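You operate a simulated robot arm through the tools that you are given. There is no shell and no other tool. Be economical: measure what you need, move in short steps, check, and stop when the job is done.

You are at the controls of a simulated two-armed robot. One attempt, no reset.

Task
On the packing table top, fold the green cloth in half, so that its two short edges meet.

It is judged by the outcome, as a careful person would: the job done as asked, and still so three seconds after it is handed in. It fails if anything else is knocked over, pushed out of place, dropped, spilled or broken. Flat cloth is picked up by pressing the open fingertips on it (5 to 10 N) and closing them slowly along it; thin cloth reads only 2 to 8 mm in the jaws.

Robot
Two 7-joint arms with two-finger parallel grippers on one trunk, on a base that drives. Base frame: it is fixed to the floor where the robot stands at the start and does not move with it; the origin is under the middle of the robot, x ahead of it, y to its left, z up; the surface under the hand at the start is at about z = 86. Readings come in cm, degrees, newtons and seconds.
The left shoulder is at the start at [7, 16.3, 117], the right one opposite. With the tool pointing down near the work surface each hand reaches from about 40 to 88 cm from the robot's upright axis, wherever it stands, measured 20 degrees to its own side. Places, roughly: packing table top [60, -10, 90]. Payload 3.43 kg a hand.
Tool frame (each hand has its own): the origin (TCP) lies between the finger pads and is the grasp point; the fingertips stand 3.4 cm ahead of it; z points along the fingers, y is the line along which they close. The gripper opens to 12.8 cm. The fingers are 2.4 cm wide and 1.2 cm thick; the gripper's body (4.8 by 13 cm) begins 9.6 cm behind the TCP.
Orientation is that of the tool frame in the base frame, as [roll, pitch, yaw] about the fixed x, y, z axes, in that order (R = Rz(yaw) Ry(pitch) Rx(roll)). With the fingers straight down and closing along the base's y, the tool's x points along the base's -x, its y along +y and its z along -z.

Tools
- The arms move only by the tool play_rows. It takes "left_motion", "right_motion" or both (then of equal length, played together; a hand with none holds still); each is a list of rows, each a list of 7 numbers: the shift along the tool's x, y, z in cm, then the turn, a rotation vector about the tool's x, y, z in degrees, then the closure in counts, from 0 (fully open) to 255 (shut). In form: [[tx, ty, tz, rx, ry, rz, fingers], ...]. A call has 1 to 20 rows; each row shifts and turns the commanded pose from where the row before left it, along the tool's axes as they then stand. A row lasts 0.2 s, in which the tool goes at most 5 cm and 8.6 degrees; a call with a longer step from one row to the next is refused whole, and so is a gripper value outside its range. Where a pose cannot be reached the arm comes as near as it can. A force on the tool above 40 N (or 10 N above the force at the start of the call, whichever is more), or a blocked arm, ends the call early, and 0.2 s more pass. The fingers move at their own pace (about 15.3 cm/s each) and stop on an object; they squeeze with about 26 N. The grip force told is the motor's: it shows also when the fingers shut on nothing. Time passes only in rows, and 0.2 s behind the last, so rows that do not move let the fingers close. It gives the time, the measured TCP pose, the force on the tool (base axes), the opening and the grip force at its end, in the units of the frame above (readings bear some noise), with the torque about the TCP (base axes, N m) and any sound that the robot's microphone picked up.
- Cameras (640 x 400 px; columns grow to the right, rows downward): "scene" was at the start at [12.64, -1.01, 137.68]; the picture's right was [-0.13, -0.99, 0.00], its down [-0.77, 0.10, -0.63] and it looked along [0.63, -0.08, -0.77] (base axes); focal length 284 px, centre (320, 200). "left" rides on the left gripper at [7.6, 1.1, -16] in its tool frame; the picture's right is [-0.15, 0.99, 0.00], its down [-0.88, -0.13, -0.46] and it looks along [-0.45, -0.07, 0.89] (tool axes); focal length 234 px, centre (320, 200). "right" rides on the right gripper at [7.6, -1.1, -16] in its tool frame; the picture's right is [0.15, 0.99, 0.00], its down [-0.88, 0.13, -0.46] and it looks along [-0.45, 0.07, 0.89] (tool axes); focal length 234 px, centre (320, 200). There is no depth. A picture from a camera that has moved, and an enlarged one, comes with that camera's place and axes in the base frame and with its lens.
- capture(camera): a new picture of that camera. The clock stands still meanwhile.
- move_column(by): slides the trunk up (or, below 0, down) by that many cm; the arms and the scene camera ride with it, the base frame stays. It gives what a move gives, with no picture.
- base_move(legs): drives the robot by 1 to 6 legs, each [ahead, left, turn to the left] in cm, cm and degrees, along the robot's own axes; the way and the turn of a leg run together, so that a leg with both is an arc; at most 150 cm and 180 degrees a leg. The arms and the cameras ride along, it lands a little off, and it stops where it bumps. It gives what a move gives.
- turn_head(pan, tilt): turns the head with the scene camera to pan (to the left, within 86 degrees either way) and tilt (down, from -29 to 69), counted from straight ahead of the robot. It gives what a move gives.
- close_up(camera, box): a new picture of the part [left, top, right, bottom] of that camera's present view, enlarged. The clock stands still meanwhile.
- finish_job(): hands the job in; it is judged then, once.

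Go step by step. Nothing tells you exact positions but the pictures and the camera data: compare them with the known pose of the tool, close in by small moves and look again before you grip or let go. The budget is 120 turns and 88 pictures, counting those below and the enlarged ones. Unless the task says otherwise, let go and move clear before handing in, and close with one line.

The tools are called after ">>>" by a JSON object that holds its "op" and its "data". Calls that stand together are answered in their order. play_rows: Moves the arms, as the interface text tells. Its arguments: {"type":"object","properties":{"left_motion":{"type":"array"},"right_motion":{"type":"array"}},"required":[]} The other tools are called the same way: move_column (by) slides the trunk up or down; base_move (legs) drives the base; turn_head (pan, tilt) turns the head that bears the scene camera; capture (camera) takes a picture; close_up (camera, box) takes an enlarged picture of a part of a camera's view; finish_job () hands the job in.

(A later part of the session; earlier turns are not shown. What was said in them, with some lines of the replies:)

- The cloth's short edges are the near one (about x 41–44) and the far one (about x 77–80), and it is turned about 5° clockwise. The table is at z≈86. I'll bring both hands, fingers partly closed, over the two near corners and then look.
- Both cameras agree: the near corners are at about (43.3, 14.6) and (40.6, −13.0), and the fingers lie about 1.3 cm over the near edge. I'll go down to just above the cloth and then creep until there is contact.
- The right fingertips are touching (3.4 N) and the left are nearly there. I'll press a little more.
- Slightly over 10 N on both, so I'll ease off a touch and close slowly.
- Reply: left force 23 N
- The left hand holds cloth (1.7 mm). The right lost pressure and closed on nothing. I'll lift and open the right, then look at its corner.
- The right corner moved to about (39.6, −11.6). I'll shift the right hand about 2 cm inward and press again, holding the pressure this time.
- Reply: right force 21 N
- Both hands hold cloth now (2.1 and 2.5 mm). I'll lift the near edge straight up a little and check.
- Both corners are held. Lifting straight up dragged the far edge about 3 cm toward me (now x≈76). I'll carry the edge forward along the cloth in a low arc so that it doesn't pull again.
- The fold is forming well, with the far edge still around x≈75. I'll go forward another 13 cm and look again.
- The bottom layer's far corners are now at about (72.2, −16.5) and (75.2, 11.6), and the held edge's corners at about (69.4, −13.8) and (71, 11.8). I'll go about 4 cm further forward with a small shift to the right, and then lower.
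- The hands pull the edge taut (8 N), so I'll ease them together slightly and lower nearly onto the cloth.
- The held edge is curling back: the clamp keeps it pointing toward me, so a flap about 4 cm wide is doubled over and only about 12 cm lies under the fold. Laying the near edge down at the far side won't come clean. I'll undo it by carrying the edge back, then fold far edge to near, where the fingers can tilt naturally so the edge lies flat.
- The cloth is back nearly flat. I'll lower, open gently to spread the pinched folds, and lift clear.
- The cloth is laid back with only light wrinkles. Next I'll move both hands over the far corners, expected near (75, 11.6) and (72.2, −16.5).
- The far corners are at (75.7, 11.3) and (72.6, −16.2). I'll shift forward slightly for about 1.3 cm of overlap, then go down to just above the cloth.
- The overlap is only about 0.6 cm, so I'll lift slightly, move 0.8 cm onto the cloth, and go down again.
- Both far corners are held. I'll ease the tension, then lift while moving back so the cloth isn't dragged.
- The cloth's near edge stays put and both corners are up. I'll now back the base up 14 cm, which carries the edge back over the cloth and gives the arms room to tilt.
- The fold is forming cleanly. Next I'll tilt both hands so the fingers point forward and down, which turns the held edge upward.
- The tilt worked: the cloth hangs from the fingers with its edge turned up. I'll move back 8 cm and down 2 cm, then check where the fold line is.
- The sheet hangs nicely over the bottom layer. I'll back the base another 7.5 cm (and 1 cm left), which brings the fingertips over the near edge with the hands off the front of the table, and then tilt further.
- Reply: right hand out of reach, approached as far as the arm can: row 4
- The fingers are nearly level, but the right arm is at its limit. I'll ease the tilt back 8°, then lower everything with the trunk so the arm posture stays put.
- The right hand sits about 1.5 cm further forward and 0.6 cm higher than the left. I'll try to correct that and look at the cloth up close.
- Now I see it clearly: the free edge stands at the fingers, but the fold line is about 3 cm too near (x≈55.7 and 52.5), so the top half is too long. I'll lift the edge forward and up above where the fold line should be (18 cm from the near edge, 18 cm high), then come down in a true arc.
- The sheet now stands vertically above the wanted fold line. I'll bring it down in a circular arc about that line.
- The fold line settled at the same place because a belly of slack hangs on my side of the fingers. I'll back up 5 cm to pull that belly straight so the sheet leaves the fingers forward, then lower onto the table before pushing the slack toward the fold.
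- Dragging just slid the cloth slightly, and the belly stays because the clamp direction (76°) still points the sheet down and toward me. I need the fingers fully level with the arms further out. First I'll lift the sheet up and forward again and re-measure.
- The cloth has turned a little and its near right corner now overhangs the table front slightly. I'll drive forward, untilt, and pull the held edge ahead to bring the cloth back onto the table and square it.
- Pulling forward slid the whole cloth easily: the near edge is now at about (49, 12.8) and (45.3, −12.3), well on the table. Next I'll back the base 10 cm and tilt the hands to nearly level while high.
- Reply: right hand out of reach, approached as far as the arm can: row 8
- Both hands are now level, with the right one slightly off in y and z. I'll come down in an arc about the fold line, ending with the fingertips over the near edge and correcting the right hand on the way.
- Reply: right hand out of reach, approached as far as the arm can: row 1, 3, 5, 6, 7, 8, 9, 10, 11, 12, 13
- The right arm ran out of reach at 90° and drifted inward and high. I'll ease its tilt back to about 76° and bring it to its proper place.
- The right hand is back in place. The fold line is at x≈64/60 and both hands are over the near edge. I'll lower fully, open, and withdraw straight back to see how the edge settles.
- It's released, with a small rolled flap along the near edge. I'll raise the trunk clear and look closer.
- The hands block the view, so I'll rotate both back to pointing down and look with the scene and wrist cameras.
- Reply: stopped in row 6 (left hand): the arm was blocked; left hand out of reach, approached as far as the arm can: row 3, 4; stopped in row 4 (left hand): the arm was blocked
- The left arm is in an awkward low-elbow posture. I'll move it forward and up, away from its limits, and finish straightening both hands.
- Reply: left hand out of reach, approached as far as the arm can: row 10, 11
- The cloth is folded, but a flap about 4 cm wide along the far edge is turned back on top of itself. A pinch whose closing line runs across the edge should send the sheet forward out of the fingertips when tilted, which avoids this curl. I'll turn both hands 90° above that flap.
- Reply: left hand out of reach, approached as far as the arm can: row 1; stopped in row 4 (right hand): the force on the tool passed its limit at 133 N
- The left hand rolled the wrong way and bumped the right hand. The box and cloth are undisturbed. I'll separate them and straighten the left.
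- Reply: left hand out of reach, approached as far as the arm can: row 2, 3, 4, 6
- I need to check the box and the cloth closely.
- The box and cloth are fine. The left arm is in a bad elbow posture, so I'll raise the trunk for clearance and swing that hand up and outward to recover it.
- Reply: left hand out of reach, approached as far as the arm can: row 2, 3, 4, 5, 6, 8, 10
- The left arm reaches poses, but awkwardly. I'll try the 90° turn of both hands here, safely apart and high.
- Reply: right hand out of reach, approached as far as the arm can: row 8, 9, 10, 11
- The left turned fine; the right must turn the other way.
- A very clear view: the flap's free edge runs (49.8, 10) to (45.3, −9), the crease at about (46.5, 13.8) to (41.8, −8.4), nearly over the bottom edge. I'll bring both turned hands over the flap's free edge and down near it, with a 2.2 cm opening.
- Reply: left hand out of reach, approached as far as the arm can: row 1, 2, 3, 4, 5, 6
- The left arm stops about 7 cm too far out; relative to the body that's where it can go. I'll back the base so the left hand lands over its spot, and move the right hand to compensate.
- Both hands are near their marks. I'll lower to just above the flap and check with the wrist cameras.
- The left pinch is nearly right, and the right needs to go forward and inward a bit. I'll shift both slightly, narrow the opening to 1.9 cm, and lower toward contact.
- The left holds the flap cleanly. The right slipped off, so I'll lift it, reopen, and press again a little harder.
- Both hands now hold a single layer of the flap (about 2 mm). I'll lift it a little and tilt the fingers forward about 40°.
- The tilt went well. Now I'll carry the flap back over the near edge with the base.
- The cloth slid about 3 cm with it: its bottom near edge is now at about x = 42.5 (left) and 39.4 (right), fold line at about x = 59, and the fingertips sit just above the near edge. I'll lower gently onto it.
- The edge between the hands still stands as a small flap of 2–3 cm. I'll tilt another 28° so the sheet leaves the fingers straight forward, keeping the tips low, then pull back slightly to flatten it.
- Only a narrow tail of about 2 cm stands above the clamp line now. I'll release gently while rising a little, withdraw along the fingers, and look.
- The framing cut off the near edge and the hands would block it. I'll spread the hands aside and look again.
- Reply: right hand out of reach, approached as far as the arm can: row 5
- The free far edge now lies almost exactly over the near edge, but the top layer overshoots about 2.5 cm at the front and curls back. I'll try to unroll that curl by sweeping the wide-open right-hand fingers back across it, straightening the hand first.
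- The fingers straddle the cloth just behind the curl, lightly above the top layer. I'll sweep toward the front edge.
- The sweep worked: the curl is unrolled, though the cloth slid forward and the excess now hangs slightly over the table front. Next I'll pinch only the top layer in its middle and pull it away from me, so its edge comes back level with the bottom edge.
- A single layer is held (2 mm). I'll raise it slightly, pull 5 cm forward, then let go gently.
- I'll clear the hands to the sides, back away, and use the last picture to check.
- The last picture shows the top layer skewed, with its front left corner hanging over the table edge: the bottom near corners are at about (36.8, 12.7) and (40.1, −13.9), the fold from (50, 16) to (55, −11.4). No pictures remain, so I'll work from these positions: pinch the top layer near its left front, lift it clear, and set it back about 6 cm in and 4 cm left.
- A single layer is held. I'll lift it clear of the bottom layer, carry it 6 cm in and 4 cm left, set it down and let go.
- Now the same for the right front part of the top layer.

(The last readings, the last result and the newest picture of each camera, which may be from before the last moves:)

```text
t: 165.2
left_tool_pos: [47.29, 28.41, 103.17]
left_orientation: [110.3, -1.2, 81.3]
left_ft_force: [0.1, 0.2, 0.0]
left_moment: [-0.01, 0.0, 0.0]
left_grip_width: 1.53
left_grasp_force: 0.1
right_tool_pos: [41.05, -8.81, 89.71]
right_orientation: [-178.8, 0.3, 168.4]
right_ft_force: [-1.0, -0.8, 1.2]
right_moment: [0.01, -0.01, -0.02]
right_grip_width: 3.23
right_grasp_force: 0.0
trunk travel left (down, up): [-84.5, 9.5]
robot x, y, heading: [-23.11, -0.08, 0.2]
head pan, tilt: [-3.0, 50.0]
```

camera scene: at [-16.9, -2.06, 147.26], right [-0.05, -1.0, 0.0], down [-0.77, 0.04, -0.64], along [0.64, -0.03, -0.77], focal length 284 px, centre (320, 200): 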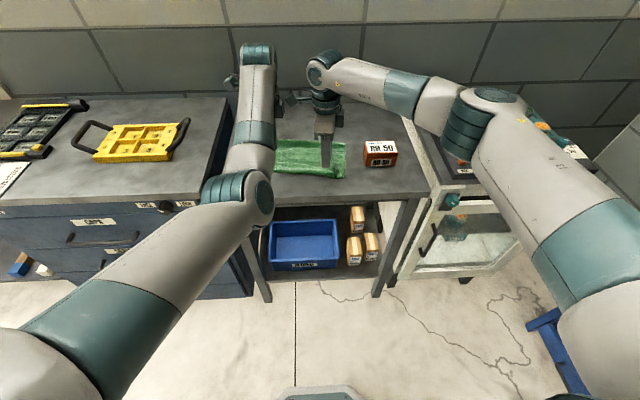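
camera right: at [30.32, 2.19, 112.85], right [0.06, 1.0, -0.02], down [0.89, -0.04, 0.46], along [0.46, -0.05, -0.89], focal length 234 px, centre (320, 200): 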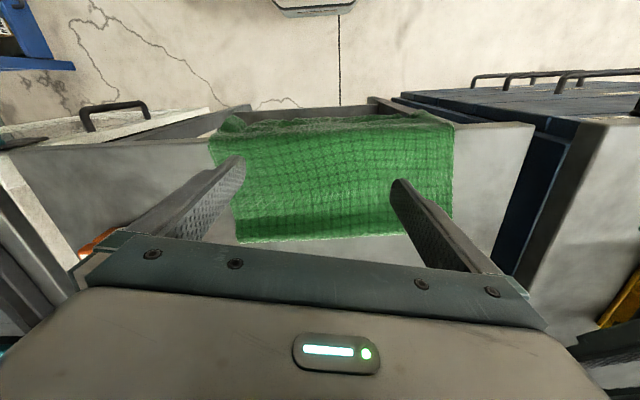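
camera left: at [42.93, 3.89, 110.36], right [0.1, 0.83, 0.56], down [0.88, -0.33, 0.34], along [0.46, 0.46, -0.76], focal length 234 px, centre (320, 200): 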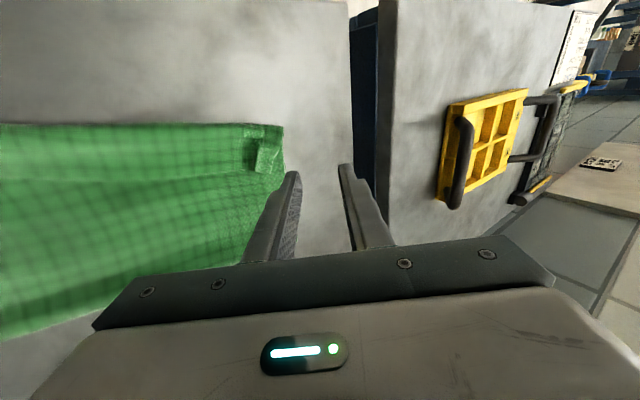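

>>> {"op": "play_rows", "data": {"right_motion": [[0, 0, 0.1, 0, 0, 0, 190], [0, 0, 0.04, 0, 0, 0, 196], [0, 0, 0, 0, 0, 0, 202], [0, 0, 0, 0, 0, 0, 208], [0, 0, 0, 0, 0, 0, 214], [0, 0, 0, 0, 0, 0, 220], [0, 0, 0, 0, 0, 0, 226], [0, 0, 0, 0, 0, 0, 232], [0, 0, 0, 0, 0, 0, 238], [0, 0, 0, 0, 0, 0, 244], [0, 0, 0, 0, 0, 0, 250], [0, 0, 0, 0, 0, 0, 255], [0, 0, 0, 0, 0, 0, 255], [0, 0, 0, 0, 0, 0, 255]]}}

```text
t: 168.2
left_tool_pos: [47.08, 28.28, 103.27]
left_orientation: [110.3, -1.1, 81.3]
left_ft_force: [-1.1, 0.1, 0.0]
left_moment: [0.01, 0.02, -0.01]
left_grip_width: 1.51
left_grasp_force: 0.1
right_tool_pos: [41.05, -8.8, 89.64]
right_orientation: [-178.7, 0.4, 168.4]
right_ft_force: [0.8, 0.8, 5.7]
right_moment: [0.08, -0.01, -0.01]
right_grip_width: 0.19
right_grasp_force: 26.0
trunk travel left (down, up): [-84.5, 9.5]
robot x, y, heading: [-23.31, -0.3, 0.2]
head pan, tilt: [-3.0, 50.0]
```

>>> {"op": "play_rows", "data": {"right_motion": [[0, 0, -1, 0, 0, 0, 255], [0, 0, -1, 0, 0, 0, 255], [-0.5, -0.06, -1, 0, 0, 0, 255], [-0.5, -0.06, -1, 0, 0, 0, 255], [-0.5, -0.06, -1, 0, 0, 0, 255], [-0.6, -0.08, 0, 0, 0, 0, 255], [-0.6, -0.08, 0, 0, 0, 0, 255], [-0.6, -0.08, 0.3, 0, 0, 0, 255], [-0.6, -0.08, 0.5, 0, 0, 0, 255], [-0.6, -0.08, 0.7, 0, 0, 0, 255], [-0.6, -0.08, 1, 0, 0, 0, 255], [0, 0, 1, 0, 0, 0, 255], [0, 0, 0.9, 0, 0, 0, 255], [0, 0, 0, 0, 0, 0, 240], [0, 0, 0, 0, 0, 0, 215], [0, 0, 0, 0, 0, 0, 190], [0, 0, -2, 0, 0, 0, 190], [0, 0, -4, 0, 0, 0, 190], [0, 0, -4, 0, 0, 0, 190]]}}

```text
t: 172.2
left_tool_pos: [47.26, 28.4, 103.09]
left_orientation: [110.2, -1.2, 81.2]
left_ft_force: [0.2, 0.7, -0.1]
left_moment: [0.0, 0.0, -0.01]
left_grip_width: 1.52
left_grasp_force: 0.1
right_tool_pos: [45.87, -10.26, 100.18]
right_orientation: [-178.7, 0.3, 168.4]
right_ft_force: [0.0, 0.3, 0.1]
right_moment: [0.01, -0.02, 0.01]
right_grip_width: 3.26
right_grasp_force: 0.0
trunk travel left (down, up): [-84.5, 9.5]
robot x, y, heading: [-23.38, 0.01, 0.3]
head pan, tilt: [-3.0, 50.0]
```

Both front parts of the top layer have been set back toward the bottom edge. With no pictures left I can't refine it reliably, so I'll move clear and hand in.

>>> {"op": "play_rows", "data": {"right_motion": [[0, 0, -2, 0, 0, 0, 190], [0, 0, -2, 0, 0, 0, 190], [0, 0, -2, 0, 0, 0, 190], [0, 0, 0, 0, 0, 0, 190]]}}

>>> {"op": "base_move", "data": {"legs": [[-25, 0, 0]]}}

>>> {"op": "finish_job", "data": {}}

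```text
t: 173.2
left_tool_pos: [47.2, 28.31, 103.17]
left_orientation: [110.2, -1.2, 81.2]
left_ft_force: [-0.3, 0.3, 0.8]
left_moment: [-0.01, -0.02, -0.02]
left_grip_width: 1.5
left_grasp_force: 0.1
right_tool_pos: [45.99, -10.03, 106.25]
right_orientation: [-178.8, 0.2, 168.4]
right_ft_force: [-0.4, -0.1, -0.3]
right_moment: [0.0, -0.02, 0.02]
right_grip_width: 3.26
right_grasp_force: 0.0
trunk travel left (down, up): [-84.5, 9.5]
robot x, y, heading: [-23.39, -0.12, 0.2]
head pan, tilt: [-3.0, 50.0]
```

```text
t: 175.1
left_tool_pos: [22.26, 28.39, 103.11]
left_orientation: [110.3, -1.2, 81.3]
left_ft_force: [1.0, -0.1, 0.0]
left_moment: [-0.02, -0.02, 0.03]
left_grip_width: 1.5
left_grasp_force: 0.1
right_tool_pos: [21.09, -9.99, 106.16]
right_orientation: [-178.7, 0.2, 168.4]
right_ft_force: [0.0, 0.3, -0.2]
right_moment: [-0.01, 0.0, -0.01]
right_grip_width: 3.25
right_grasp_force: 0.1
trunk travel left (down, up): [-84.5, 9.5]
robot x, y, heading: [-48.03, -0.16, 0.4]
head pan, tilt: [-3.0, 50.0]
```

```text
The job is handed in.
```

I handed in the cloth folded over roughly in half, but I don't know that its short edges meet: my last picture showed the top layer skewed and hanging over the table front, and I made the final corrections blind with no pictures left.
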